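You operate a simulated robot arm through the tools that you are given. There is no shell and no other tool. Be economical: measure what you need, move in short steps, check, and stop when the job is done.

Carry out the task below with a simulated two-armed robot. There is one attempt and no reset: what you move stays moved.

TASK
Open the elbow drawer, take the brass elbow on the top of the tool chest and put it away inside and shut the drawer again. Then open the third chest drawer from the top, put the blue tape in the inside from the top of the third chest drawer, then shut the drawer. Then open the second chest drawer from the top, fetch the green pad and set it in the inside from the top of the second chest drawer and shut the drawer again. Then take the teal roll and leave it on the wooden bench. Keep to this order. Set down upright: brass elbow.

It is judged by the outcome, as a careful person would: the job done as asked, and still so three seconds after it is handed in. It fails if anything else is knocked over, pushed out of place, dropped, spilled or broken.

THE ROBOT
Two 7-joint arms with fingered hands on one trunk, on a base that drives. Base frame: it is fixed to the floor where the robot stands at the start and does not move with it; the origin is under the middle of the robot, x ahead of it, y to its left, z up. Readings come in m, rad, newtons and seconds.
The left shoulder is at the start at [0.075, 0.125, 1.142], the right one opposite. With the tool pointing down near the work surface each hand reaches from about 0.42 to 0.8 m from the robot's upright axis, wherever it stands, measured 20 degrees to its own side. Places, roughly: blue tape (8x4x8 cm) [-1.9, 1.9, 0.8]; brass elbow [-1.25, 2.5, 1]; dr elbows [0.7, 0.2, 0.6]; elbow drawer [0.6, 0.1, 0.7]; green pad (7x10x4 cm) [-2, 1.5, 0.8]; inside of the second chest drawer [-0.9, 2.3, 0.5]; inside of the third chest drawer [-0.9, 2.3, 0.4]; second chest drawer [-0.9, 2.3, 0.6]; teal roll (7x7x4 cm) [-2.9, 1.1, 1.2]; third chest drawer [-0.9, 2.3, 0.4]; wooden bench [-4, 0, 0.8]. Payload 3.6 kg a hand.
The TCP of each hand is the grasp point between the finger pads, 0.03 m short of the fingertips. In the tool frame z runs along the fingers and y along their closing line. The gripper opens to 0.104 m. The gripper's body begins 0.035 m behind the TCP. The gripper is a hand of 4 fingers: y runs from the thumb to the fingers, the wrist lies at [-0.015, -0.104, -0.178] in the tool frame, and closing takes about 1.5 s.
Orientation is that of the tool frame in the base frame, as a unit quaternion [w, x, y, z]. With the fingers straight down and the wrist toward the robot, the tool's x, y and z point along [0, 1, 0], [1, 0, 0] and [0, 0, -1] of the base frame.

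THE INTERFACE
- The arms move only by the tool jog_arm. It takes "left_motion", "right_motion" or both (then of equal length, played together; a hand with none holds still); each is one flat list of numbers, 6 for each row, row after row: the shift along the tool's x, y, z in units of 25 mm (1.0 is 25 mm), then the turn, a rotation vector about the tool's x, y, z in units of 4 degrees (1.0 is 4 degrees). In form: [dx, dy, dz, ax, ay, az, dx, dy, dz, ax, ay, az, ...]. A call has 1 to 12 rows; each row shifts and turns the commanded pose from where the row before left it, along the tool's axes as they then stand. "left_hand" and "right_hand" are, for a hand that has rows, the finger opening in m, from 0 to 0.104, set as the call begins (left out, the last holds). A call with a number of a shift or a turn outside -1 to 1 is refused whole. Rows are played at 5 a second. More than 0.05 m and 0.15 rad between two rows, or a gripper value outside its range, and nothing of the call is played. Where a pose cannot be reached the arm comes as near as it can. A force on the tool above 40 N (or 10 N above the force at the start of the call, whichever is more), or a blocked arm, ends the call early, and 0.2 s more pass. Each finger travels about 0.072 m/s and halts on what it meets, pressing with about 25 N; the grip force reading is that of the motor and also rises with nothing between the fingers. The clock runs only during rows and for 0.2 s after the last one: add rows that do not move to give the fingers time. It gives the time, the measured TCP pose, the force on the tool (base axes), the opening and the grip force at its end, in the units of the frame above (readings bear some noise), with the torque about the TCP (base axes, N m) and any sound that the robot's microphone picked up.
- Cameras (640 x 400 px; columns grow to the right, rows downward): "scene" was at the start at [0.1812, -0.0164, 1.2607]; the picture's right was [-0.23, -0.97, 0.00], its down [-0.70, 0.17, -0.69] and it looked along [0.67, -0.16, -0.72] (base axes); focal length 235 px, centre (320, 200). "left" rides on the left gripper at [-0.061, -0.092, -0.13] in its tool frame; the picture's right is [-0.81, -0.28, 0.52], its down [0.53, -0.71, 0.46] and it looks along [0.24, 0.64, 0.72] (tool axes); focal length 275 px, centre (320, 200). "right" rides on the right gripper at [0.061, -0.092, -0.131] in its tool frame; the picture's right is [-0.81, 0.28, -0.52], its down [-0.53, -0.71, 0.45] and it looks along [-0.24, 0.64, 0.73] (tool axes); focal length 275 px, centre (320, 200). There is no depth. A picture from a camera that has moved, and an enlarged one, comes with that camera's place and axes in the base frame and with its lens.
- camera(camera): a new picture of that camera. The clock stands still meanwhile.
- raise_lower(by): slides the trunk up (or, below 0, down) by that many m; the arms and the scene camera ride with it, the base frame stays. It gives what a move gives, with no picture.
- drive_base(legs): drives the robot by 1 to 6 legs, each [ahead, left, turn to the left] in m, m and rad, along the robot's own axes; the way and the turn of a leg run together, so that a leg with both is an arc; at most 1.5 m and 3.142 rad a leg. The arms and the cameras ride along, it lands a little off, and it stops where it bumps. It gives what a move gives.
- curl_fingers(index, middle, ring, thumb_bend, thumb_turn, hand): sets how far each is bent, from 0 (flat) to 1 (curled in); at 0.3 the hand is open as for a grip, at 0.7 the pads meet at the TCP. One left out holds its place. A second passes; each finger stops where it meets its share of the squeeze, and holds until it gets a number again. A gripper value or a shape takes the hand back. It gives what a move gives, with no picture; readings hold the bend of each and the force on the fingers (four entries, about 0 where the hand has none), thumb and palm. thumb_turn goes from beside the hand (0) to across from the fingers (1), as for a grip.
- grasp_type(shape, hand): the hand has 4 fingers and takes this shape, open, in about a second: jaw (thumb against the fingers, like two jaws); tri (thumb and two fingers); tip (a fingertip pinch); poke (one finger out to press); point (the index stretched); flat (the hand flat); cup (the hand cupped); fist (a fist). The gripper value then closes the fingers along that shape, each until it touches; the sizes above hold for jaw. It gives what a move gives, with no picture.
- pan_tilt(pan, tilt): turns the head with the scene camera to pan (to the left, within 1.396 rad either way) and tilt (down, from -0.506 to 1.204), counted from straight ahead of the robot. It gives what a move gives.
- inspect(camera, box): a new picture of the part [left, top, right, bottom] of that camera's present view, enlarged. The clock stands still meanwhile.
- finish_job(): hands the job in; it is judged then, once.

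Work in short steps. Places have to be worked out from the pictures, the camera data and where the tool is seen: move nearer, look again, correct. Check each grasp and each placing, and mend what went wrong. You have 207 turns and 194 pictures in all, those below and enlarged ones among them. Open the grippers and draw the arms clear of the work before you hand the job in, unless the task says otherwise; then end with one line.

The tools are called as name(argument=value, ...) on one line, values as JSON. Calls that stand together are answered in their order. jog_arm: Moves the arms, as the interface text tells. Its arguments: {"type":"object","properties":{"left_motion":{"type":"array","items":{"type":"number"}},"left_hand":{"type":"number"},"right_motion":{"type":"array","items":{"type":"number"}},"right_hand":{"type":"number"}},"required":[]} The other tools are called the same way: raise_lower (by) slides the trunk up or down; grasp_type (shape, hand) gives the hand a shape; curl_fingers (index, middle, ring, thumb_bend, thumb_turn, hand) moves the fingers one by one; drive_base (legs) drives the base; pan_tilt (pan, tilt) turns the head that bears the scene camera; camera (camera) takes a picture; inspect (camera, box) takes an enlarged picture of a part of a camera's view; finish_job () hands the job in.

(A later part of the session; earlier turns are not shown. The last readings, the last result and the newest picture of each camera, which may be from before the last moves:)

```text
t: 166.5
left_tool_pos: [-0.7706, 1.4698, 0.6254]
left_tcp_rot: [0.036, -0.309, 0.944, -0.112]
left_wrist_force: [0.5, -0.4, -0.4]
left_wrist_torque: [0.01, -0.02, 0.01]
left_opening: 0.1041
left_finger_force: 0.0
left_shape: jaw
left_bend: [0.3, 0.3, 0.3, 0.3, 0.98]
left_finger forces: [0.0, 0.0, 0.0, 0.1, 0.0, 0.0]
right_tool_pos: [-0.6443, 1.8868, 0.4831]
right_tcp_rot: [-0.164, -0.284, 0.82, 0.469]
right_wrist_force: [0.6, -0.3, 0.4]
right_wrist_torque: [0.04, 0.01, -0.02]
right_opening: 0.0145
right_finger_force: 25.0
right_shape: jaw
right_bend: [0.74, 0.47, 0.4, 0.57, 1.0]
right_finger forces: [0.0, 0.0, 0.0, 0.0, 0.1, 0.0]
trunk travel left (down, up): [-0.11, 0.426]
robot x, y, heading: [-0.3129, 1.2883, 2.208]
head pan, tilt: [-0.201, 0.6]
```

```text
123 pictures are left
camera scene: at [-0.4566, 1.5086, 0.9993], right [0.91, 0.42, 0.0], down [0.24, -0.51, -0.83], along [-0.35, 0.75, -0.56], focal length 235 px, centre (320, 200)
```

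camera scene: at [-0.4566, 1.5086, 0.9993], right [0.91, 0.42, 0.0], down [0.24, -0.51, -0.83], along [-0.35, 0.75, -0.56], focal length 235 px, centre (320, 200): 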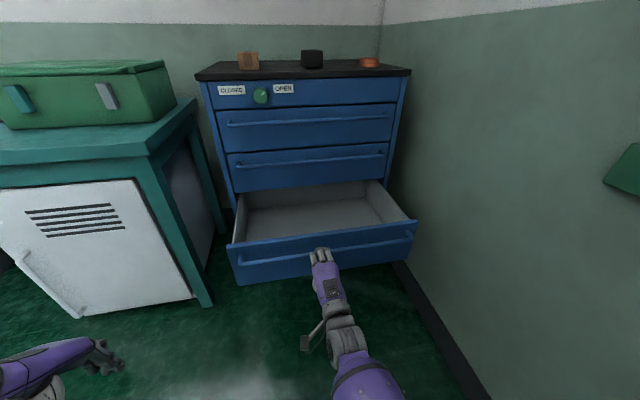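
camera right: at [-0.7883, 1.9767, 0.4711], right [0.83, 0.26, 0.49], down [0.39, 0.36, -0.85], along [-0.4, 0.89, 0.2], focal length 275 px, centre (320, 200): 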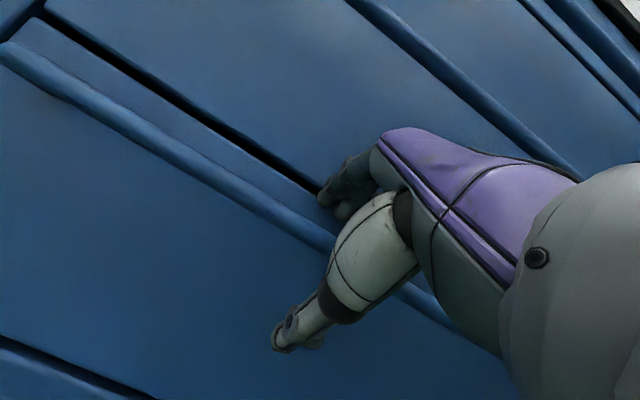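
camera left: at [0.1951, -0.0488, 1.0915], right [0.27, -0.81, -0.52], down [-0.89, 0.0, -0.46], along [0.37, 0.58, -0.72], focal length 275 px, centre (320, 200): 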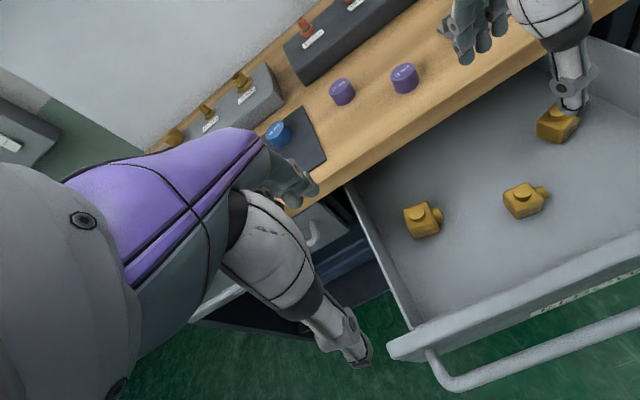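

The drawer is wide open and empty (the grip let go at its end stop). I open the hand, withdraw, and drive back a bit.

jog_arm(right_motion=[0, 0, 0, 0, 0, 0, 0, 0, 0, 0, 0, 0, 0, 0, 0, 0, 0, 0, 0, 0, 0, 0, 0, 0, 0, 0, 0, 0, 0, 0, 0, 0, 0, 0, 0, 0, 0, 0, 0, 0, 0, 0, 0, -0.5, -0.866, 0, 0, 0, 0, -0.5, -0.866, 0, 0, 0, 0, -0.5, -0.866, 0, 0, 0], right_hand=0.104)

drive_base(legs=[[-0.15, 0, 0]])

pan_tilt(pan=0.5, tilt=0.5)

raise_lower(by=0.35)

camera(camera="scene")

```text
t: 168.7
left_tool_pos: [-0.7698, 1.4703, 0.6253]
left_tcp_rot: [0.036, -0.311, 0.943, -0.112]
left_wrist_force: [-0.1, -0.3, 0.0]
left_wrist_torque: [0.01, 0.02, 0.0]
left_opening: 0.104
left_finger_force: 0.1
left_shape: jaw
left_bend: [0.3, 0.3, 0.3, 0.3, 0.98]
left_finger forces: [0.0, 0.0, 0.0, 0.0, 0.1, 0.1]
right_tool_pos: [-0.5996, 1.8284, 0.4843]
right_tcp_rot: [-0.164, -0.284, 0.82, 0.469]
right_wrist_force: [0.1, -0.1, -0.2]
right_wrist_torque: [0.0, -0.05, 0.0]
right_opening: 0.1032
right_finger_force: 0.1
right_shape: jaw
right_bend: [0.3, 0.3, 0.3, 0.3, 0.98]
right_finger forces: [0.0, 0.0, 0.0, 0.0, 0.1, 0.1]
trunk travel left (down, up): [-0.11, 0.426]
robot x, y, heading: [-0.314, 1.2794, 2.207]
head pan, tilt: [-0.201, 0.6]
```

```text
t: 170.0
left_tool_pos: [-0.6814, 1.353, 0.6248]
left_tcp_rot: [0.036, -0.31, 0.944, -0.112]
left_wrist_force: [0.0, 0.7, -0.9]
left_wrist_torque: [-0.01, 0.01, -0.01]
left_opening: 0.104
left_finger_force: 0.1
left_shape: jaw
left_bend: [0.3, 0.3, 0.3, 0.3, 0.98]
left_finger forces: [0.0, 0.1, 0.0, 0.1, 0.0, 0.1]
right_tool_pos: [-0.5103, 1.7126, 0.483]
right_tcp_rot: [-0.164, -0.283, 0.82, 0.469]
right_wrist_force: [0.2, 0.2, 0.5]
right_wrist_torque: [-0.02, 0.03, 0.01]
right_opening: 0.1038
right_finger_force: 0.1
right_shape: jaw
right_bend: [0.3, 0.3, 0.3, 0.3, 0.98]
right_finger forces: [0.0, 0.0, 0.0, 0.0, 0.1, 0.0]
trunk travel left (down, up): [-0.11, 0.426]
robot x, y, heading: [-0.2259, 1.1612, 2.201]
head pan, tilt: [-0.201, 0.6]
```

```text
t: 171.1
left_tool_pos: [-0.6834, 1.3522, 0.6242]
left_tcp_rot: [0.036, -0.309, 0.944, -0.112]
left_wrist_force: [-0.3, 0.5, 0.3]
left_wrist_torque: [0.01, 0.02, -0.02]
left_opening: 0.104
left_finger_force: 0.0
left_shape: jaw
left_bend: [0.3, 0.3, 0.3, 0.3, 0.98]
left_finger forces: [0.1, 0.1, 0.1, 0.0, 0.0, 0.0]
right_tool_pos: [-0.5109, 1.7112, 0.4827]
right_tcp_rot: [-0.163, -0.283, 0.821, 0.469]
right_wrist_force: [1.0, 0.3, -1.2]
right_wrist_torque: [0.01, 0.02, 0.04]
right_opening: 0.1037
right_finger_force: 0.1
right_shape: jaw
right_bend: [0.3, 0.3, 0.3, 0.3, 0.98]
right_finger forces: [0.0, 0.0, 0.1, 0.1, 0.1, 0.0]
trunk travel left (down, up): [-0.11, 0.426]
robot x, y, heading: [-0.2276, 1.1646, 2.203]
head pan, tilt: [0.499, 0.499]
```

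```text
t: 174.5
left_tool_pos: [-0.6822, 1.352, 0.9746]
left_tcp_rot: [0.037, -0.308, 0.944, -0.113]
left_wrist_force: [-0.1, 0.3, -0.2]
left_wrist_torque: [-0.01, -0.02, -0.02]
left_opening: 0.1038
left_finger_force: 0.0
left_shape: jaw
left_bend: [0.3, 0.3, 0.3, 0.3, 0.98]
left_finger forces: [0.0, 0.1, 0.0, 0.0, 0.1, 0.0]
right_tool_pos: [-0.5097, 1.7116, 0.8326]
right_tcp_rot: [-0.163, -0.283, 0.82, 0.469]
right_wrist_force: [0.5, 0.2, 0.2]
right_wrist_torque: [-0.01, 0.0, 0.01]
right_opening: 0.1037
right_finger_force: 0.1
right_shape: jaw
right_bend: [0.3, 0.3, 0.3, 0.3, 0.98]
right_finger forces: [0.1, 0.1, 0.1, 0.0, 0.1, 0.0]
trunk travel left (down, up): [-0.46, 0.076]
robot x, y, heading: [-0.2262, 1.1686, 2.198]
head pan, tilt: [0.499, 0.499]
```

```text
122 pictures are left
camera scene: at [-0.3499, 1.2615, 1.3808], right [0.42, 0.91, 0.0], down [0.43, -0.2, -0.88], along [-0.79, 0.37, -0.48], focal length 235 px, centre (320, 200)
```

scene: 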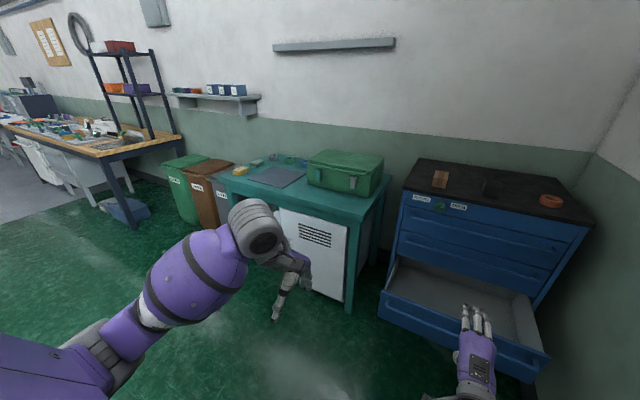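

Drawer three is open. Now the teal table: zoom to locate the blue tape and green pad.

inspect(camera="scene", box=[205, 140, 405, 225])

inspect(camera="scene", box=[0, 10, 280, 190])

```text
3.20 times, centred on (305, 182) of scene
camera zoom: at [-0.3499, 1.2615, 1.3808], right [0.42, 0.91, 0.0], down [0.43, -0.2, -0.88], along [-0.79, 0.37, -0.48], focal length 752 px, centre (368, 256)
```

zoom: 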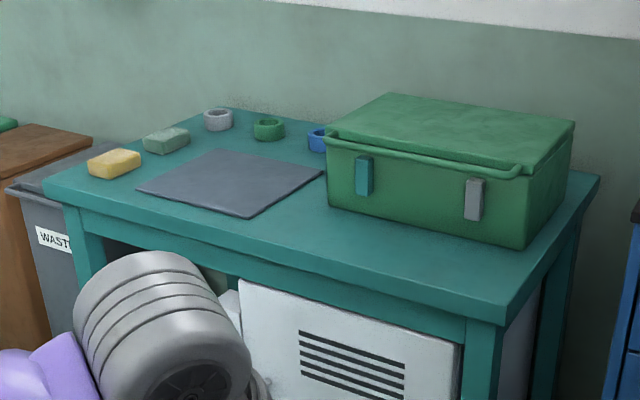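

```text
2.22 times, centred on (140, 100) of scene
camera zoom: at [-0.3499, 1.2615, 1.3808], right [0.42, 0.91, 0.0], down [0.43, -0.2, -0.88], along [-0.79, 0.37, -0.48], focal length 522 px, centre (720, 422)
```

zoom: 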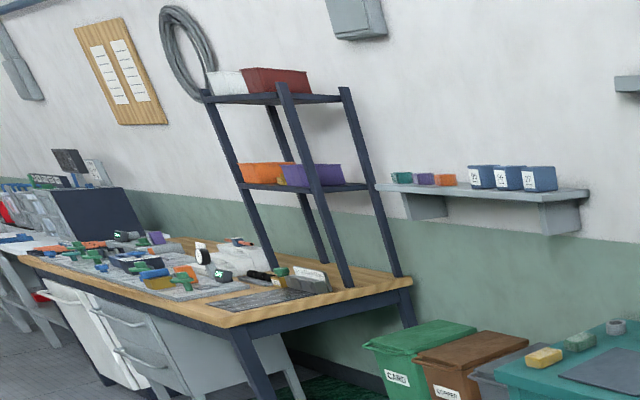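

The table spans r −.71…+.22 with its front at f≈2.10; the tape is ~0.45 m deep on it, left of the green box. I raise the right hand and test rolling it 90° so it can close sideways (better reach with tilted fingers).

jog_arm(right_motion=[0, 0.866, -0.5, 0, 0, -1, 0, 0, 0, 0, 0, -1, 0, 0, 0, 0, 0, -1, 0, 0, 0, 0, 0, -1, 0, 0, 0, 0, 0, -1, 0, 0, 0, 0, 0, -1, 0, 0, 0, 0, 0, -1, 0, 0, 0, 0, 0, -1, 0, 0, 0, 0, 0, -1, 0, 0, 0, 0, 0, -1, 0, 0, 0, 0, 0, -1, 0, 0, 0, 0, 0, -1])

jog_arm(right_motion=[0, 0, 0, 0, 0, -1, 0, 0, 0, 0, 0, -1, 0, 0, 0, 0, 0, -1, 0, 0, 0, 0, 0, -1, 0, 0, 0, 0, 0, -1, 0, 0, 0, 0, 0, -1, 0, 0, 0, 0, 0, -1, 0, 0, 0, 0, 0, -1, 0, 0, 0, 0, 0, -1, 0, 0, 0, 0, 0, -1])

pan_tilt(pan=0, tilt=0.7)

camera(camera="scene")

```text
t: 177.1
left_tool_pos: [-0.6811, 1.352, 0.9748]
left_tcp_rot: [0.037, -0.31, 0.944, -0.112]
left_wrist_force: [-0.2, 1.1, -0.5]
left_wrist_torque: [-0.02, 0.0, 0.0]
left_opening: 0.104
left_finger_force: 0.1
left_shape: jaw
left_bend: [0.3, 0.3, 0.3, 0.3, 0.98]
left_finger forces: [0.0, 0.0, 0.0, 0.0, 0.0, 0.0]
right_tool_pos: [-0.5114, 1.71, 0.8578]
right_tcp_rot: [0.044, -0.592, 0.634, 0.496]
right_wrist_force: [0.4, 0.0, 0.5]
right_wrist_torque: [-0.02, -0.01, 0.02]
right_opening: 0.1036
right_finger_force: 0.1
right_shape: jaw
right_bend: [0.3, 0.3, 0.3, 0.3, 0.98]
right_finger forces: [0.0, 0.0, 0.1, 0.0, 0.0, 0.1]
trunk travel left (down, up): [-0.46, 0.076]
robot x, y, heading: [-0.225, 1.1621, 2.204]
head pan, tilt: [0.499, 0.499]
```

```text
t: 179.3
left_tool_pos: [-0.6826, 1.3524, 0.973]
left_tcp_rot: [0.037, -0.31, 0.944, -0.111]
left_wrist_force: [-0.6, 0.3, 0.0]
left_wrist_torque: [0.0, -0.01, 0.01]
left_opening: 0.1036
left_finger_force: 0.1
left_shape: jaw
left_bend: [0.3, 0.3, 0.3, 0.3, 0.98]
left_finger forces: [0.1, 0.0, 0.1, 0.0, 0.0, 0.0]
right_tool_pos: [-0.5097, 1.7119, 0.8566]
right_tcp_rot: [-0.209, 0.773, -0.394, -0.451]
right_wrist_force: [0.9, 0.1, -0.3]
right_wrist_torque: [0.0, 0.01, 0.0]
right_opening: 0.1037
right_finger_force: 0.0
right_shape: jaw
right_bend: [0.3, 0.3, 0.3, 0.3, 0.98]
right_finger forces: [0.1, 0.1, 0.0, 0.1, 0.0, 0.1]
trunk travel left (down, up): [-0.46, 0.076]
robot x, y, heading: [-0.2278, 1.1641, 2.203]
head pan, tilt: [0.499, 0.499]
```

```text
t: 180.2
left_tool_pos: [-0.683, 1.3516, 0.9742]
left_tcp_rot: [0.036, -0.309, 0.944, -0.112]
left_wrist_force: [0.6, 0.3, 0.4]
left_wrist_torque: [0.03, 0.01, 0.01]
left_opening: 0.1039
left_finger_force: 0.0
left_shape: jaw
left_bend: [0.3, 0.3, 0.3, 0.3, 0.98]
left_finger forces: [0.1, 0.0, 0.1, 0.1, 0.1, 0.0]
right_tool_pos: [-0.5109, 1.7114, 0.8575]
right_tcp_rot: [-0.208, 0.773, -0.394, -0.452]
right_wrist_force: [-0.5, -0.6, 0.3]
right_wrist_torque: [0.03, -0.02, 0.0]
right_opening: 0.1035
right_finger_force: 0.1
right_shape: jaw
right_bend: [0.3, 0.3, 0.3, 0.3, 0.98]
right_finger forces: [0.0, 0.1, 0.1, 0.0, 0.0, 0.1]
trunk travel left (down, up): [-0.46, 0.076]
robot x, y, heading: [-0.2286, 1.1629, 2.208]
head pan, tilt: [0.0, 0.7]
```

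```text
119 pictures are left
camera scene: at [-0.3179, 1.2913, 1.3631], right [0.81, 0.59, 0.0], down [0.38, -0.52, -0.77], along [-0.45, 0.62, -0.64], focal length 235 px, centre (320, 200)
```

scene: 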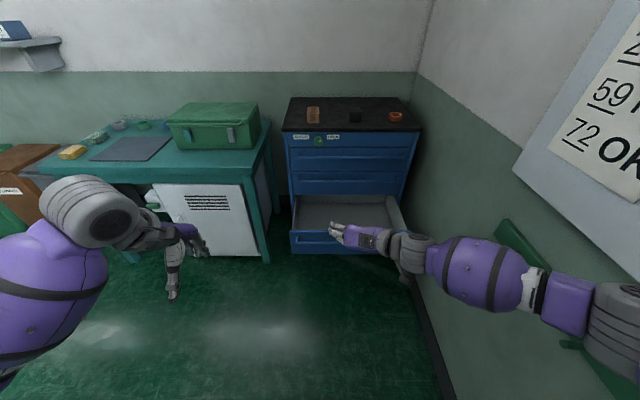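

The roll works: fingers point forward-down 30° and close sideways. I raise the hand 0.15 m and drive left in front of the table.

jog_arm(right_motion=[-0.863, 0, -0.506, 0, 0, 0, -0.863, 0, -0.506, 0, 0, 0, -0.863, 0, -0.506, 0, 0, 0, -0.863, 0, -0.506, 0, 0, 0, -0.863, 0, -0.506, 0, 0, 0, -0.863, 0, -0.506, 0, 0, 0])

drive_base(legs=[[0, 0.95, 0], [0.4, 0, 0]])

pan_tilt(pan=-0.15, tilt=0.8)

camera(camera="scene")

camera(camera="right")

```text
t: 181.7
left_tool_pos: [-0.6823, 1.353, 0.9744]
left_tcp_rot: [0.037, -0.309, 0.944, -0.112]
left_wrist_force: [0.6, 0.5, -0.4]
left_wrist_torque: [-0.02, -0.02, -0.01]
left_opening: 0.1036
left_finger_force: 0.1
left_shape: jaw
left_bend: [0.3, 0.3, 0.3, 0.3, 0.98]
left_finger forces: [0.0, 0.0, 0.1, 0.0, 0.0, 0.1]
right_tool_pos: [-0.5073, 1.715, 1.0091]
right_tcp_rot: [-0.209, 0.773, -0.395, -0.451]
right_wrist_force: [0.4, 0.0, 0.2]
right_wrist_torque: [-0.01, -0.01, -0.04]
right_opening: 0.1038
right_finger_force: 0.0
right_shape: jaw
right_bend: [0.3, 0.3, 0.3, 0.3, 0.98]
right_finger forces: [0.1, 0.0, 0.1, 0.0, 0.0, 0.1]
trunk travel left (down, up): [-0.46, 0.076]
robot x, y, heading: [-0.2274, 1.1669, 2.209]
head pan, tilt: [0.0, 0.7]
```

```text
t: 192.4
left_tool_pos: [-1.6806, 1.1175, 0.9735]
left_tcp_rot: [0.037, -0.31, 0.943, -0.111]
left_wrist_force: [0.6, 1.2, 0.3]
left_wrist_torque: [-0.05, -0.01, -0.02]
left_opening: 0.1041
left_finger_force: 0.1
left_shape: jaw
left_bend: [0.3, 0.3, 0.3, 0.3, 0.98]
left_finger forces: [0.0, 0.0, 0.0, 0.0, 0.0, 0.0]
right_tool_pos: [-1.5073, 1.4809, 1.0085]
right_tcp_rot: [-0.208, 0.774, -0.392, -0.452]
right_wrist_force: [-0.1, 0.3, -0.7]
right_wrist_torque: [-0.02, 0.0, 0.0]
right_opening: 0.1038
right_finger_force: 0.0
right_shape: jaw
right_bend: [0.3, 0.3, 0.3, 0.3, 0.98]
right_finger forces: [0.0, 0.1, 0.1, 0.0, 0.0, 0.1]
trunk travel left (down, up): [-0.46, 0.076]
robot x, y, heading: [-1.2227, 0.9306, 2.206]
head pan, tilt: [0.0, 0.7]
```

```text
t: 193.1
left_tool_pos: [-1.6801, 1.1176, 0.9753]
left_tcp_rot: [0.037, -0.311, 0.943, -0.112]
left_wrist_force: [0.6, 0.0, 0.6]
left_wrist_torque: [-0.01, 0.01, 0.03]
left_opening: 0.1039
left_finger_force: 0.0
left_shape: jaw
left_bend: [0.3, 0.3, 0.3, 0.3, 0.98]
left_finger forces: [0.0, 0.1, 0.1, 0.0, 0.1, 0.1]
right_tool_pos: [-1.5078, 1.4812, 1.009]
right_tcp_rot: [-0.207, 0.774, -0.392, -0.452]
right_wrist_force: [-0.5, 0.4, -0.4]
right_wrist_torque: [-0.03, 0.03, -0.05]
right_opening: 0.1034
right_finger_force: 0.0
right_shape: jaw
right_bend: [0.3, 0.3, 0.3, 0.3, 0.98]
right_finger forces: [0.1, 0.0, 0.0, 0.0, 0.1, 0.0]
trunk travel left (down, up): [-0.46, 0.076]
robot x, y, heading: [-1.2237, 0.9325, 2.211]
head pan, tilt: [-0.15, 0.799]
```

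```text
118 pictures are left
camera scene: at [-1.303, 1.0617, 1.3549], right [0.88, 0.47, 0.0], down [0.34, -0.63, -0.7], along [-0.33, 0.62, -0.72], focal length 235 px, centre (320, 200)
```

scene: 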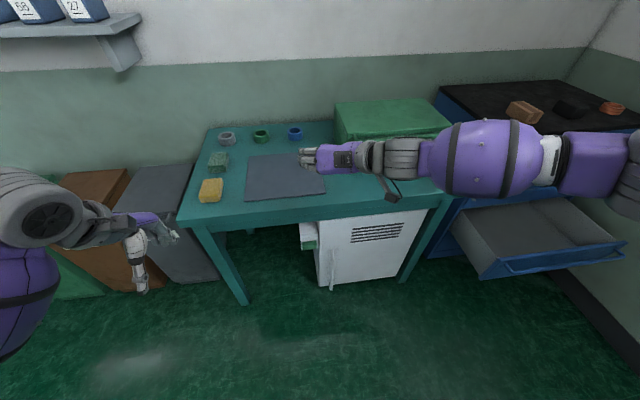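

```text
117 pictures are left
camera right: at [-1.3472, 1.4226, 1.0178], right [-0.17, -0.18, 0.97], down [0.17, 0.96, 0.21], along [-0.97, 0.2, -0.14], focal length 275 px, centre (320, 200)
```

right: 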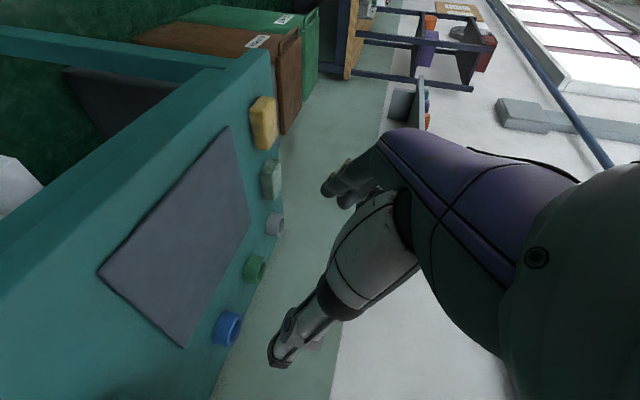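

Tape at about (-1.848,1.848,0.803), i.e. f 2.587, r −.37; the green box side is at r≈−.19, so a sideways wrist would be tight. I return the hand to its fore-aft roll with a 30° tilt instead.

jog_arm(right_motion=[0, 0, 0, 0, 0, 1, 0, 0, 0, 0, 0, 1, 0, 0, 0, 0, 0, 1, 0, 0, 0, 0, 0, 1, 0, 0, 0, 0, 0, 1, 0, 0, 0, 0, 0, 1, 0, 0, 0, 0, 0, 1, 0, 0, 0, 0, 0, 1, 0, 0, 0, 0, 0, 1, 0, 0, 0, 0, 0, 1, 0, 0, 0, 0, 0, 1, 0, 0, 0, 0, 0, 1])

jog_arm(right_motion=[0, 0, 0, 0, 0, 1, 0, 0, 0, 0, 0, 1, 0, 0, 0, 0, 0, 1, 0, 0, 0, 0, 0, 1, 0, 0, 0, 0, 0, 1, 0, 0, 0, 0, 0, 1, 0, 0, 0, 0, 0, 1, 0, 0, 0, 0, 0, 1, 0, 0, 0, 0, 0, 1, 0, 0, 0, 0, 0, 1])

jog_arm(right_motion=[0, 0, 0, 1, 0, 0, 0, 0, 0, 1, 0, 0, 0, 0, 0, 1, 0, 0, 0, 0, 0, 1, 0, 0, 0, 0, 0, 1, 0, 0, 0, 0, 0, 1, 0, 0, 0, 0, 0, 1, 0, 0, 0, 0, 0, 1, 0, 0])

drive_base(legs=[[0, 0.15, 0], [0.27, 0, 0]])

camera(camera="scene")

camera(camera="right")

```text
t: 195.7
left_tool_pos: [-1.6801, 1.1184, 0.9745]
left_tcp_rot: [0.037, -0.312, 0.943, -0.112]
left_wrist_force: [-0.4, 0.2, -0.4]
left_wrist_torque: [0.02, 0.02, -0.03]
left_opening: 0.1037
left_finger_force: 0.1
left_shape: jaw
left_bend: [0.3, 0.3, 0.3, 0.3, 0.98]
left_finger forces: [0.0, 0.1, 0.0, 0.1, 0.0, 0.1]
right_tool_pos: [-1.5089, 1.4812, 1.0067]
right_tcp_rot: [0.007, -0.547, 0.673, 0.497]
right_wrist_force: [0.2, 0.7, -0.1]
right_wrist_torque: [0.0, -0.02, -0.03]
right_opening: 0.1037
right_finger_force: 0.0
right_shape: jaw
right_bend: [0.3, 0.3, 0.3, 0.3, 0.98]
right_finger forces: [0.0, 0.0, 0.0, 0.0, 0.0, 0.0]
trunk travel left (down, up): [-0.46, 0.076]
robot x, y, heading: [-1.2206, 0.9331, 2.204]
head pan, tilt: [-0.15, 0.799]
```

```text
t: 197.9
left_tool_pos: [-1.6809, 1.1169, 0.9738]
left_tcp_rot: [0.037, -0.311, 0.943, -0.111]
left_wrist_force: [-0.5, -0.4, 0.7]
left_wrist_torque: [0.0, 0.01, 0.0]
left_opening: 0.1042
left_finger_force: 0.0
left_shape: jaw
left_bend: [0.3, 0.3, 0.3, 0.3, 0.98]
left_finger forces: [0.0, 0.1, 0.0, 0.1, 0.0, 0.0]
right_tool_pos: [-1.5093, 1.4809, 1.0082]
right_tcp_rot: [-0.165, -0.284, 0.82, 0.469]
right_wrist_force: [0.4, -0.7, -0.2]
right_wrist_torque: [0.01, 0.02, 0.0]
right_opening: 0.1038
right_finger_force: 0.0
right_shape: jaw
right_bend: [0.3, 0.3, 0.3, 0.3, 0.98]
right_finger forces: [0.0, 0.0, 0.0, 0.0, 0.1, 0.1]
trunk travel left (down, up): [-0.46, 0.076]
robot x, y, heading: [-1.2265, 0.9308, 2.205]
head pan, tilt: [-0.15, 0.799]
```

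```text
t: 199.7
left_tool_pos: [-1.6813, 1.1185, 0.9758]
left_tcp_rot: [0.038, -0.311, 0.943, -0.112]
left_wrist_force: [-0.7, 0.1, 0.2]
left_wrist_torque: [0.0, 0.06, -0.02]
left_opening: 0.1038
left_finger_force: 0.0
left_shape: jaw
left_bend: [0.3, 0.3, 0.3, 0.3, 0.98]
left_finger forces: [0.0, 0.0, 0.0, 0.0, 0.0, 0.1]
right_tool_pos: [-1.5077, 1.481, 1.0084]
right_tcp_rot: [-0.079, -0.319, 0.917, 0.225]
right_wrist_force: [-0.2, -0.6, 0.3]
right_wrist_torque: [-0.02, 0.0, 0.03]
right_opening: 0.1037
right_finger_force: 0.0
right_shape: jaw
right_bend: [0.3, 0.3, 0.3, 0.3, 0.98]
right_finger forces: [0.0, 0.0, 0.0, 0.0, 0.1, 0.0]
trunk travel left (down, up): [-0.46, 0.076]
robot x, y, heading: [-1.2248, 0.9327, 2.206]
head pan, tilt: [-0.15, 0.799]
```

```text
t: 203.1
left_tool_pos: [-1.962, 1.2504, 0.974]
left_tcp_rot: [0.037, -0.309, 0.944, -0.113]
left_wrist_force: [-0.3, 0.0, -0.5]
left_wrist_torque: [0.04, -0.01, 0.03]
left_opening: 0.1036
left_finger_force: 0.0
left_shape: jaw
left_bend: [0.3, 0.3, 0.3, 0.3, 0.98]
left_finger forces: [0.0, 0.0, 0.1, 0.1, 0.0, 0.0]
right_tool_pos: [-1.7884, 1.6117, 1.0085]
right_tcp_rot: [-0.08, -0.317, 0.918, 0.225]
right_wrist_force: [0.0, 1.1, -0.3]
right_wrist_torque: [0.0, -0.04, 0.0]
right_opening: 0.1037
right_finger_force: 0.1
right_shape: jaw
right_bend: [0.3, 0.3, 0.3, 0.3, 0.98]
right_finger forces: [0.0, 0.0, 0.0, 0.1, 0.0, 0.0]
trunk travel left (down, up): [-0.46, 0.076]
robot x, y, heading: [-1.5021, 1.0628, 2.203]
head pan, tilt: [-0.15, 0.799]
```

```text
116 pictures are left
camera scene: at [-1.5843, 1.1917, 1.3548], right [0.89, 0.46, 0.0], down [0.33, -0.64, -0.7], along [-0.32, 0.62, -0.72], focal length 235 px, centre (320, 200)
```

scene: 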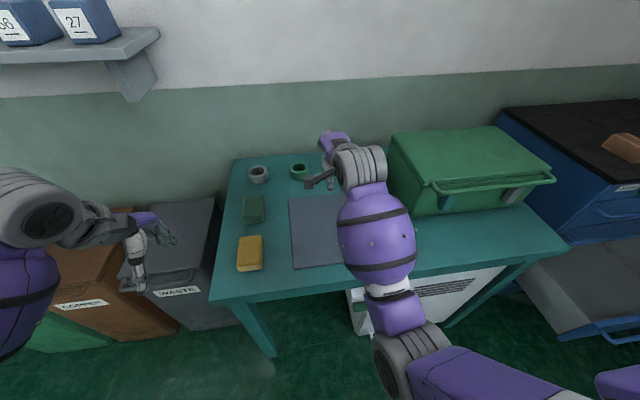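

```text
115 pictures are left
camera right: at [-1.7474, 1.4624, 1.081], right [0.64, 0.5, 0.58], down [0.68, 0.0, -0.74], along [-0.37, 0.86, -0.34], focal length 275 px, centre (320, 200)
```

right: 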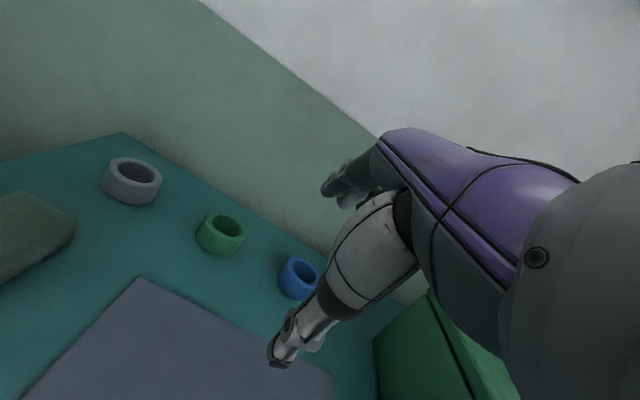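

Both views agree on (-1.853,1.849,0.80) for the tape: 0.225 further ahead and 0.094 right of the TCP. I extend the arm at this height and see how far it reaches.

jog_arm(right_motion=[-0.42, 0.866, 0.5, 0, 0, 0, -0.42, 0.866, 0.5, 0, 0, 0, -0.42, 0.866, 0.5, 0, 0, 0, -0.42, 0.866, 0.5, 0, 0, 0, -0.42, 0.866, 0.5, 0, 0, 0, -0.42, 0.866, 0.5, 0, 0, 0, -0.42, 0.866, 0.5, 0, 0, 0, -0.42, 0.866, 0.5, 0, 0, 0, -0.42, 0.866, 0.5, 0, 0, 0])

```text
t: 205.1
left_tool_pos: [-1.9604, 1.2496, 0.974]
left_tcp_rot: [0.036, -0.309, 0.944, -0.111]
left_wrist_force: [0.7, -0.4, -0.2]
left_wrist_torque: [0.02, 0.01, 0.0]
left_opening: 0.1038
left_finger_force: 0.0
left_shape: jaw
left_bend: [0.3, 0.3, 0.3, 0.3, 0.98]
left_finger forces: [0.0, 0.1, 0.0, 0.1, 0.0, 0.0]
right_tool_pos: [-1.8373, 1.8325, 1.0056]
right_tcp_rot: [-0.08, -0.317, 0.917, 0.227]
right_wrist_force: [0.5, -0.2, 0.2]
right_wrist_torque: [0.0, -0.02, 0.01]
right_opening: 0.1037
right_finger_force: 0.1
right_shape: jaw
right_bend: [0.3, 0.3, 0.3, 0.3, 0.98]
right_finger forces: [0.1, 0.1, 0.0, 0.0, 0.0, 0.0]
right hand out of reach, approached as far as the arm can: row 9
trunk travel left (down, up): [-0.46, 0.076]
robot x, y, heading: [-1.504, 1.0599, 2.203]
head pan, tilt: [-0.15, 0.799]
```

I'm 2 cm short, and a 30° tilt would not suit a 4 cm high ring. Lowering the trunk also brings the shoulders forward, so: lift the left hand a little, lower the trunk 0.09, and straighten the right hand to ~10° tilt.

jog_arm(left_motion=[0, 0, -1, 0, 0, 0, 0, 0, -1, 0, 0, 0, 0, 0, -1, 0, 0, 0])

raise_lower(by=-0.09)

jog_arm(right_motion=[0, 0, 0, 1, 0, 0, 0, 0, 0, 1, 0, 0, 0, 0, 0, 1, 0, 0, 0, 0, 0, 1, 0, 0, 0, 0, 0, 1, 0, 0])

camera(camera="right")

camera(camera="scene")

```text
t: 205.9
left_tool_pos: [-1.9722, 1.2626, 1.0477]
left_tcp_rot: [0.036, -0.307, 0.944, -0.113]
left_wrist_force: [-0.7, -0.3, -0.5]
left_wrist_torque: [-0.01, 0.0, 0.01]
left_opening: 0.1036
left_finger_force: 0.0
left_shape: jaw
left_bend: [0.3, 0.3, 0.3, 0.3, 0.98]
left_finger forces: [0.0, 0.1, 0.1, 0.0, 0.0, 0.0]
right_tool_pos: [-1.8378, 1.8327, 1.0033]
right_tcp_rot: [-0.079, -0.317, 0.918, 0.225]
right_wrist_force: [0.2, -0.2, 0.3]
right_wrist_torque: [-0.02, -0.02, 0.0]
right_opening: 0.1036
right_finger_force: 0.1
right_shape: jaw
right_bend: [0.3, 0.3, 0.3, 0.3, 0.98]
right_finger forces: [0.0, 0.0, 0.1, 0.0, 0.0, 0.0]
trunk travel left (down, up): [-0.46, 0.076]
robot x, y, heading: [-1.5026, 1.0614, 2.202]
head pan, tilt: [-0.15, 0.799]
```

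```text
t: 207.2
left_tool_pos: [-1.9724, 1.2627, 0.9583]
left_tcp_rot: [0.037, -0.308, 0.944, -0.111]
left_wrist_force: [-0.5, -0.6, 0.2]
left_wrist_torque: [0.01, 0.0, 0.01]
left_opening: 0.1039
left_finger_force: 0.1
left_shape: jaw
left_bend: [0.3, 0.3, 0.3, 0.3, 0.98]
left_finger forces: [0.0, 0.1, 0.1, 0.1, 0.1, 0.0]
right_tool_pos: [-1.8369, 1.8314, 0.9145]
right_tcp_rot: [-0.079, -0.317, 0.918, 0.226]
right_wrist_force: [0.0, 0.4, 0.6]
right_wrist_torque: [0.01, 0.02, 0.01]
right_opening: 0.1038
right_finger_force: 0.0
right_shape: jaw
right_bend: [0.3, 0.3, 0.3, 0.3, 0.98]
right_finger forces: [0.0, 0.1, 0.1, 0.0, 0.0, 0.0]
trunk travel left (down, up): [-0.37, 0.166]
robot x, y, heading: [-1.5044, 1.0594, 2.206]
head pan, tilt: [-0.15, 0.799]
```

```text
t: 208.4
left_tool_pos: [-1.9725, 1.264, 0.9578]
left_tcp_rot: [0.036, -0.309, 0.944, -0.112]
left_wrist_force: [-0.1, 0.1, -0.1]
left_wrist_torque: [0.0, 0.0, -0.01]
left_opening: 0.1038
left_finger_force: 0.1
left_shape: jaw
left_bend: [0.3, 0.3, 0.3, 0.3, 0.98]
left_finger forces: [0.0, 0.0, 0.0, 0.1, 0.0, 0.1]
right_tool_pos: [-1.8281, 1.8185, 0.9153]
right_tcp_rot: [-0.023, -0.326, 0.943, 0.061]
right_wrist_force: [0.2, 0.1, 1.0]
right_wrist_torque: [0.01, -0.01, -0.03]
right_opening: 0.104
right_finger_force: 0.1
right_shape: jaw
right_bend: [0.3, 0.3, 0.3, 0.3, 0.98]
right_finger forces: [0.0, 0.0, 0.0, 0.0, 0.1, 0.1]
right hand out of reach, approached as far as the arm can: row 4, 5
trunk travel left (down, up): [-0.37, 0.166]
robot x, y, heading: [-1.5096, 1.0615, 2.203]
head pan, tilt: [-0.15, 0.799]
```

```text
114 pictures are left
camera right: at [-1.8102, 1.6951, 1.0311], right [0.51, 0.66, 0.55], down [0.82, -0.18, -0.55], along [-0.26, 0.73, -0.63], focal length 275 px, centre (320, 200)
```

right: 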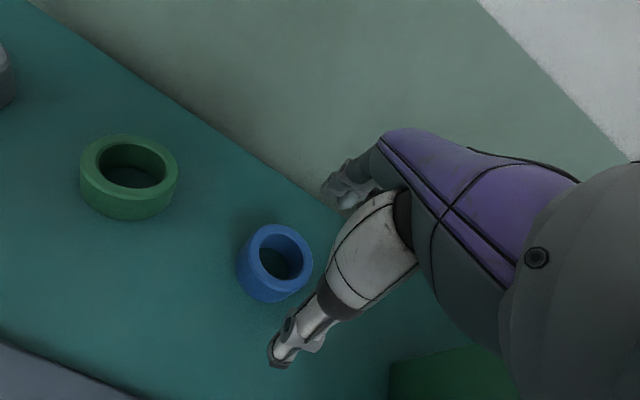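

```text
113 pictures are left
camera scene: at [-1.6032, 1.2173, 1.2563], right [0.89, 0.46, 0.0], down [0.33, -0.63, -0.7], along [-0.32, 0.62, -0.72], focal length 235 px, centre (320, 200)
```

scene: 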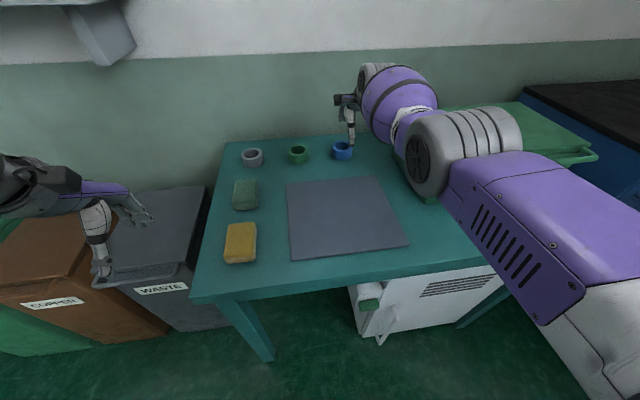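

Nicely aligned sideways (r −.371), 4 cm short in depth. I drive 4 cm forward.

drive_base(legs=[[0.042, 0, 0]])

camera(camera="right")

```text
t: 209.3
left_tool_pos: [-1.998, 1.2965, 0.9574]
left_tcp_rot: [0.036, -0.308, 0.944, -0.113]
left_wrist_force: [-0.5, 0.1, -0.8]
left_wrist_torque: [0.0, -0.03, 0.0]
left_opening: 0.1038
left_finger_force: 0.1
left_shape: jaw
left_bend: [0.3, 0.3, 0.3, 0.3, 0.98]
left_finger forces: [0.0, 0.1, 0.1, 0.0, 0.0, 0.1]
right_tool_pos: [-1.8552, 1.8519, 0.9132]
right_tcp_rot: [-0.022, -0.326, 0.943, 0.062]
right_wrist_force: [0.9, -0.1, -0.4]
right_wrist_torque: [-0.05, 0.0, -0.01]
right_opening: 0.1041
right_finger_force: 0.1
right_shape: jaw
right_bend: [0.3, 0.3, 0.3, 0.3, 0.98]
right_finger forces: [0.0, 0.0, 0.0, 0.1, 0.0, 0.0]
trunk travel left (down, up): [-0.37, 0.166]
robot x, y, heading: [-1.5323, 1.097, 2.208]
head pan, tilt: [-0.15, 0.799]
```

```text
112 pictures are left
camera right: at [-1.8363, 1.7293, 1.0304], right [0.51, 0.66, 0.55], down [0.82, -0.18, -0.55], along [-0.26, 0.73, -0.63], focal length 275 px, centre (320, 200)
```

right: 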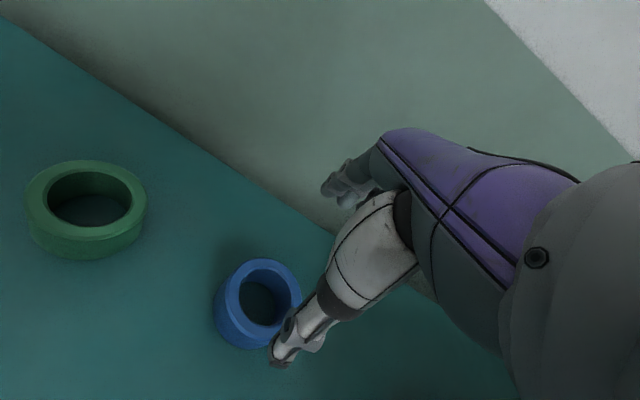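

Aligned within millimetres. I lower the trunk 5 cm, shift 5 mm back to centre the jaw, then look.

raise_lower(by=-0.045)

jog_arm(right_motion=[0, -0.25, 0, 0, 0, 0, 0, 0, 0, 0, 0, 0])

camera(camera="right")

inspect(camera="scene", box=[240, 60, 480, 210])

```text
t: 210.2
left_tool_pos: [-1.9971, 1.2967, 0.9124]
left_tcp_rot: [0.037, -0.309, 0.944, -0.111]
left_wrist_force: [0.3, -0.2, -0.3]
left_wrist_torque: [0.01, 0.0, 0.02]
left_opening: 0.1039
left_finger_force: 0.0
left_shape: jaw
left_bend: [0.3, 0.3, 0.3, 0.3, 0.98]
left_finger forces: [0.0, 0.0, 0.0, 0.1, 0.0, 0.0]
right_tool_pos: [-1.8542, 1.8519, 0.8702]
right_tcp_rot: [-0.022, -0.326, 0.943, 0.062]
right_wrist_force: [-0.1, 0.2, 0.3]
right_wrist_torque: [0.01, 0.0, -0.04]
right_opening: 0.1038
right_finger_force: 0.1
right_shape: jaw
right_bend: [0.3, 0.3, 0.3, 0.3, 0.98]
right_finger forces: [0.0, 0.0, 0.1, 0.1, 0.0, 0.0]
trunk travel left (down, up): [-0.325, 0.211]
robot x, y, heading: [-1.5304, 1.0903, 2.205]
head pan, tilt: [-0.15, 0.799]
```

```text
t: 210.8
left_tool_pos: [-1.9971, 1.2969, 0.913]
left_tcp_rot: [0.037, -0.31, 0.943, -0.111]
left_wrist_force: [0.3, -0.6, -0.2]
left_wrist_torque: [-0.01, 0.02, -0.01]
left_opening: 0.1039
left_finger_force: 0.1
left_shape: jaw
left_bend: [0.3, 0.3, 0.3, 0.3, 0.98]
left_finger forces: [0.0, 0.0, 0.0, 0.0, 0.0, 0.0]
right_tool_pos: [-1.851, 1.8477, 0.8692]
right_tcp_rot: [-0.023, -0.325, 0.943, 0.062]
right_wrist_force: [-0.1, -0.2, 0.0]
right_wrist_torque: [-0.01, 0.02, 0.01]
right_opening: 0.1038
right_finger_force: 0.0
right_shape: jaw
right_bend: [0.3, 0.3, 0.3, 0.3, 0.98]
right_finger forces: [0.1, 0.0, 0.0, 0.0, 0.0, 0.0]
trunk travel left (down, up): [-0.325, 0.211]
robot x, y, heading: [-1.5334, 1.0957, 2.205]
head pan, tilt: [-0.15, 0.799]
```

```text
111 pictures are left
camera right: at [-1.832, 1.7237, 0.9851], right [0.51, 0.66, 0.55], down [0.82, -0.18, -0.55], along [-0.26, 0.73, -0.63], focal length 275 px, centre (320, 200)
```

right: 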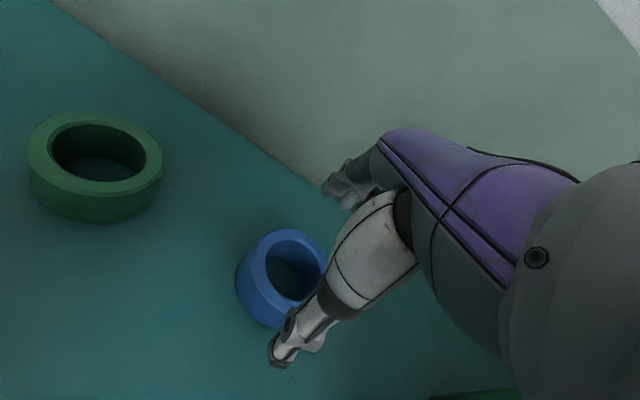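

```text
2.67 times, centred on (360, 135) of scene
camera zoom: at [-1.6338, 1.2588, 1.2123], right [0.89, 0.47, 0.0], down [0.33, -0.63, -0.7], along [-0.32, 0.62, -0.72], focal length 627 px, centre (213, 373)
```

zoom: 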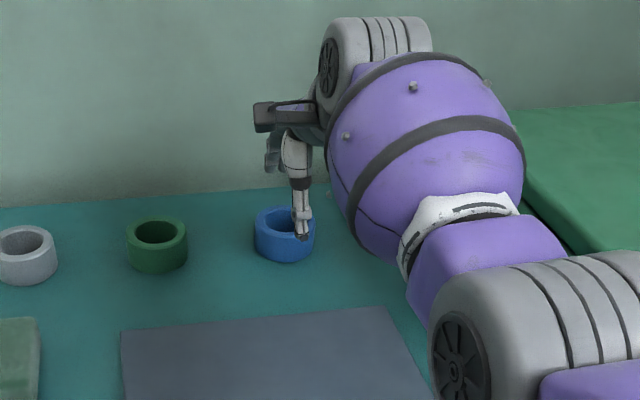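

Aligned. I descend ~4.5 cm with force monitoring.

jog_arm(right_motion=[0, 0, 0.5, 0, 0, 0, 0, -0.1, 0.5, 0, 0, 0, 0, -0.06, 0.5, 0, 0, 0, 0, -0.04, 0.3, 0, 0, 0])

camera(camera="right")

inspect(camera="scene", box=[240, 60, 480, 210])

```text
t: 211.8
left_tool_pos: [-1.9973, 1.2974, 0.912]
left_tcp_rot: [0.037, -0.309, 0.944, -0.111]
left_wrist_force: [-0.1, -0.7, 0.3]
left_wrist_torque: [-0.01, 0.03, 0.0]
left_opening: 0.1037
left_finger_force: 0.0
left_shape: jaw
left_bend: [0.3, 0.3, 0.3, 0.3, 0.98]
left_finger forces: [0.1, 0.0, 0.0, 0.0, 0.1, 0.0]
right_tool_pos: [-1.8517, 1.8488, 0.8235]
right_tcp_rot: [-0.024, -0.326, 0.943, 0.062]
right_wrist_force: [0.0, 0.5, 0.4]
right_wrist_torque: [0.03, 0.0, 0.02]
right_opening: 0.1039
right_finger_force: 0.0
right_shape: jaw
right_bend: [0.3, 0.3, 0.3, 0.3, 0.98]
right_finger forces: [0.0, 0.0, 0.0, 0.0, 0.0, 0.0]
trunk travel left (down, up): [-0.325, 0.211]
robot x, y, heading: [-1.5323, 1.095, 2.205]
head pan, tilt: [-0.15, 0.799]
```

```text
109 pictures are left
camera right: at [-1.8328, 1.725, 0.9402], right [0.51, 0.66, 0.55], down [0.82, -0.18, -0.55], along [-0.26, 0.73, -0.63], focal length 275 px, centre (320, 200)
```

right: 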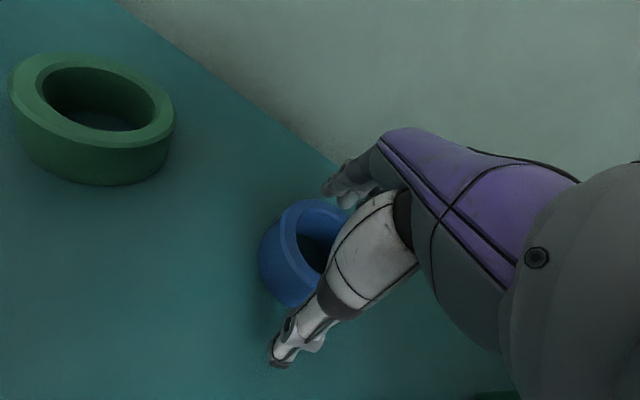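

```text
2.67 times, centred on (360, 135) of scene
camera zoom: at [-1.6338, 1.2588, 1.2123], right [0.89, 0.47, 0.0], down [0.33, -0.63, -0.7], along [-0.32, 0.62, -0.72], focal length 627 px, centre (213, 373)
```

zoom: 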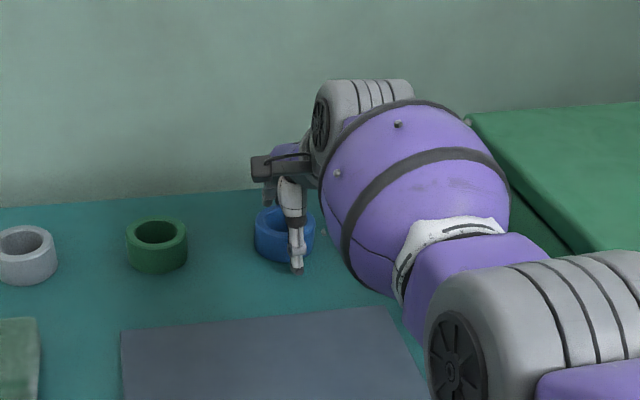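

Thumb in front, fingers behind the ring. I shift 5 mm left and close.

jog_arm(right_motion=[0.2, 0, 0.1, 0, 0, 0, 0, 0, 0, 0, 0, 0])

jog_arm(right_motion=[0, 0, 0, 0, 0, 0, 0, 0, 0, 0, 0, 0, 0, 0, 0, 0, 0, 0, 0, 0, 0, 0, 0, 0, 0, 0, 0, 0, 0, 0, 0, 0, 0, 0, 0, 0, 0, 0, 0, 0, 0, 0], right_hand=0.04)

camera(camera="right")

```text
t: 212.3
left_tool_pos: [-1.9963, 1.2969, 0.9126]
left_tcp_rot: [0.037, -0.31, 0.944, -0.112]
left_wrist_force: [0.5, -0.4, -0.1]
left_wrist_torque: [-0.03, 0.03, -0.03]
left_opening: 0.1041
left_finger_force: 0.1
left_shape: jaw
left_bend: [0.3, 0.3, 0.3, 0.3, 0.98]
left_finger forces: [0.0, 0.1, 0.0, 0.0, 0.0, 0.0]
right_tool_pos: [-1.8561, 1.845, 0.821]
right_tcp_rot: [-0.023, -0.327, 0.943, 0.062]
right_wrist_force: [-0.1, 0.4, 0.3]
right_wrist_torque: [-0.02, -0.01, 0.01]
right_opening: 0.1038
right_finger_force: 0.0
right_shape: jaw
right_bend: [0.3, 0.3, 0.3, 0.3, 0.98]
right_finger forces: [0.1, 0.1, 0.0, 0.0, 0.1, 0.1]
trunk travel left (down, up): [-0.325, 0.211]
robot x, y, heading: [-1.5261, 1.0967, 2.21]
head pan, tilt: [-0.15, 0.799]
```

```text
t: 213.9
left_tool_pos: [-1.9965, 1.2963, 0.9122]
left_tcp_rot: [0.037, -0.309, 0.944, -0.112]
left_wrist_force: [-0.2, 0.4, -0.2]
left_wrist_torque: [0.02, -0.01, 0.0]
left_opening: 0.1037
left_finger_force: 0.0
left_shape: jaw
left_bend: [0.3, 0.3, 0.3, 0.3, 0.98]
left_finger forces: [0.1, 0.0, 0.1, 0.0, 0.0, 0.0]
right_tool_pos: [-1.8561, 1.8457, 0.8205]
right_tcp_rot: [-0.023, -0.326, 0.943, 0.062]
right_wrist_force: [0.1, -0.9, 0.3]
right_wrist_torque: [-0.03, -0.04, 0.02]
right_opening: 0.0644
right_finger_force: 24.1
right_shape: jaw
right_bend: [0.28, 0.4, 0.39, 0.64, 1.0]
right_finger forces: [12.7, 6.9, 2.8, 0.0, 22.6, 0.1]
trunk travel left (down, up): [-0.325, 0.211]
robot x, y, heading: [-1.5281, 1.0965, 2.204]
head pan, tilt: [-0.15, 0.799]
```

```text
107 pictures are left
camera right: at [-1.8369, 1.7221, 0.9378], right [0.51, 0.66, 0.55], down [0.82, -0.18, -0.55], along [-0.26, 0.73, -0.63], focal length 275 px, centre (320, 200)
```

right: 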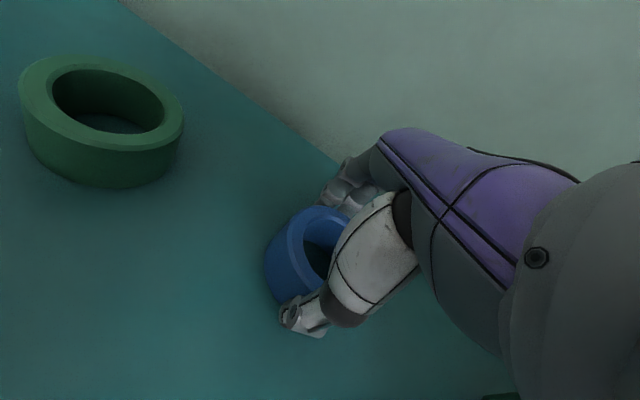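

Tape gripped at 64 mm by three fingers and thumb. I lift 6 cm with the arm, then the trunk.

jog_arm(right_motion=[0, 0.06, -0.5, 0, 0, 0, 0, 0.06, -0.5, 0, 0, 0, 0, 0.1, -0.8, 0, 0, 0, 0, 0.1, -0.8, 0, 0, 0])

raise_lower(by=0.15)

camera(camera="right")

camera(camera="scene")

```text
t: 214.9
left_tool_pos: [-1.9958, 1.2977, 0.9128]
left_tcp_rot: [0.037, -0.309, 0.944, -0.111]
left_wrist_force: [-0.2, -0.7, 0.5]
left_wrist_torque: [0.0, 0.02, -0.03]
left_opening: 0.1039
left_finger_force: 0.0
left_shape: jaw
left_bend: [0.3, 0.3, 0.3, 0.3, 0.98]
left_finger forces: [0.0, 0.1, 0.0, 0.0, 0.0, 0.0]
right_tool_pos: [-1.8554, 1.8447, 0.8888]
right_tcp_rot: [-0.023, -0.326, 0.943, 0.063]
right_wrist_force: [-0.2, -0.7, -0.5]
right_wrist_torque: [0.0, -0.02, -0.01]
right_opening: 0.0643
right_finger_force: 25.3
right_shape: jaw
right_bend: [0.28, 0.4, 0.39, 0.64, 0.99]
right_finger forces: [12.5, 6.8, 2.7, 0.1, 22.7, 0.0]
trunk travel left (down, up): [-0.325, 0.211]
robot x, y, heading: [-1.5312, 1.0958, 2.209]
head pan, tilt: [-0.15, 0.799]
```

```text
t: 216.7
left_tool_pos: [-1.9965, 1.2973, 1.0608]
left_tcp_rot: [0.037, -0.309, 0.944, -0.113]
left_wrist_force: [0.2, -0.2, 0.1]
left_wrist_torque: [0.04, -0.01, 0.02]
left_opening: 0.1037
left_finger_force: 0.0
left_shape: jaw
left_bend: [0.3, 0.3, 0.3, 0.3, 0.98]
left_finger forces: [0.0, 0.0, 0.0, 0.0, 0.0, 0.0]
right_tool_pos: [-1.8555, 1.8437, 1.1403]
right_tcp_rot: [-0.043, -0.325, 0.937, 0.125]
right_wrist_force: [0.1, -0.4, -1.1]
right_wrist_torque: [-0.02, 0.0, -0.01]
right_opening: 0.0646
right_finger_force: 25.4
right_shape: jaw
right_bend: [0.28, 0.4, 0.39, 0.64, 0.99]
right_finger forces: [12.6, 6.8, 2.8, 0.0, 22.6, 0.1]
trunk travel left (down, up): [-0.475, 0.061]
robot x, y, heading: [-1.5331, 1.0981, 2.207]
head pan, tilt: [-0.15, 0.799]
```

```text
106 pictures are left
camera right: at [-1.8273, 1.7088, 1.2412], right [0.56, 0.6, 0.57], down [0.77, -0.12, -0.62], along [-0.31, 0.79, -0.53], focal length 275 px, centre (320, 200)
```

right: 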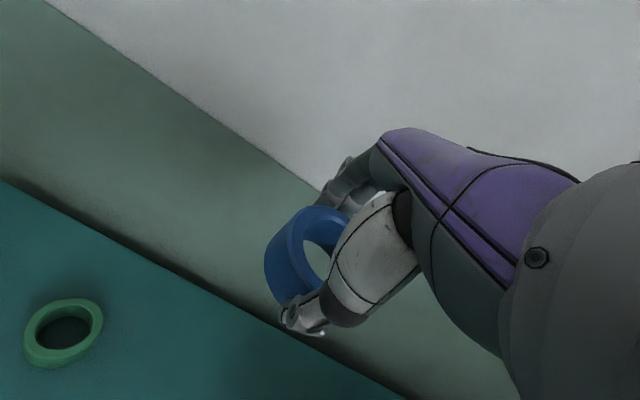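

```text
105 pictures are left
camera scene: at [-1.6035, 1.2176, 1.3725], right [0.89, 0.47, 0.0], down [0.33, -0.63, -0.7], along [-0.32, 0.62, -0.72], focal length 235 px, centre (320, 200)
```

scene: 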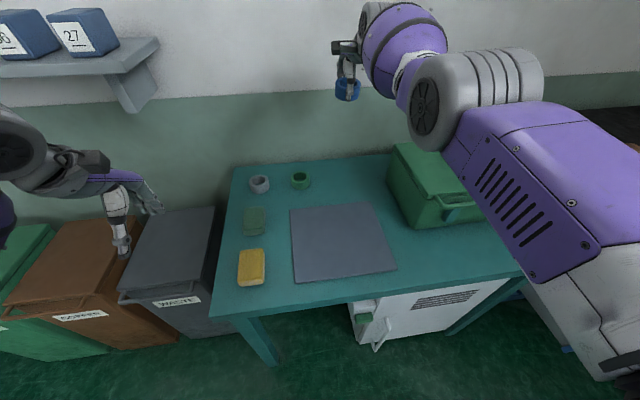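

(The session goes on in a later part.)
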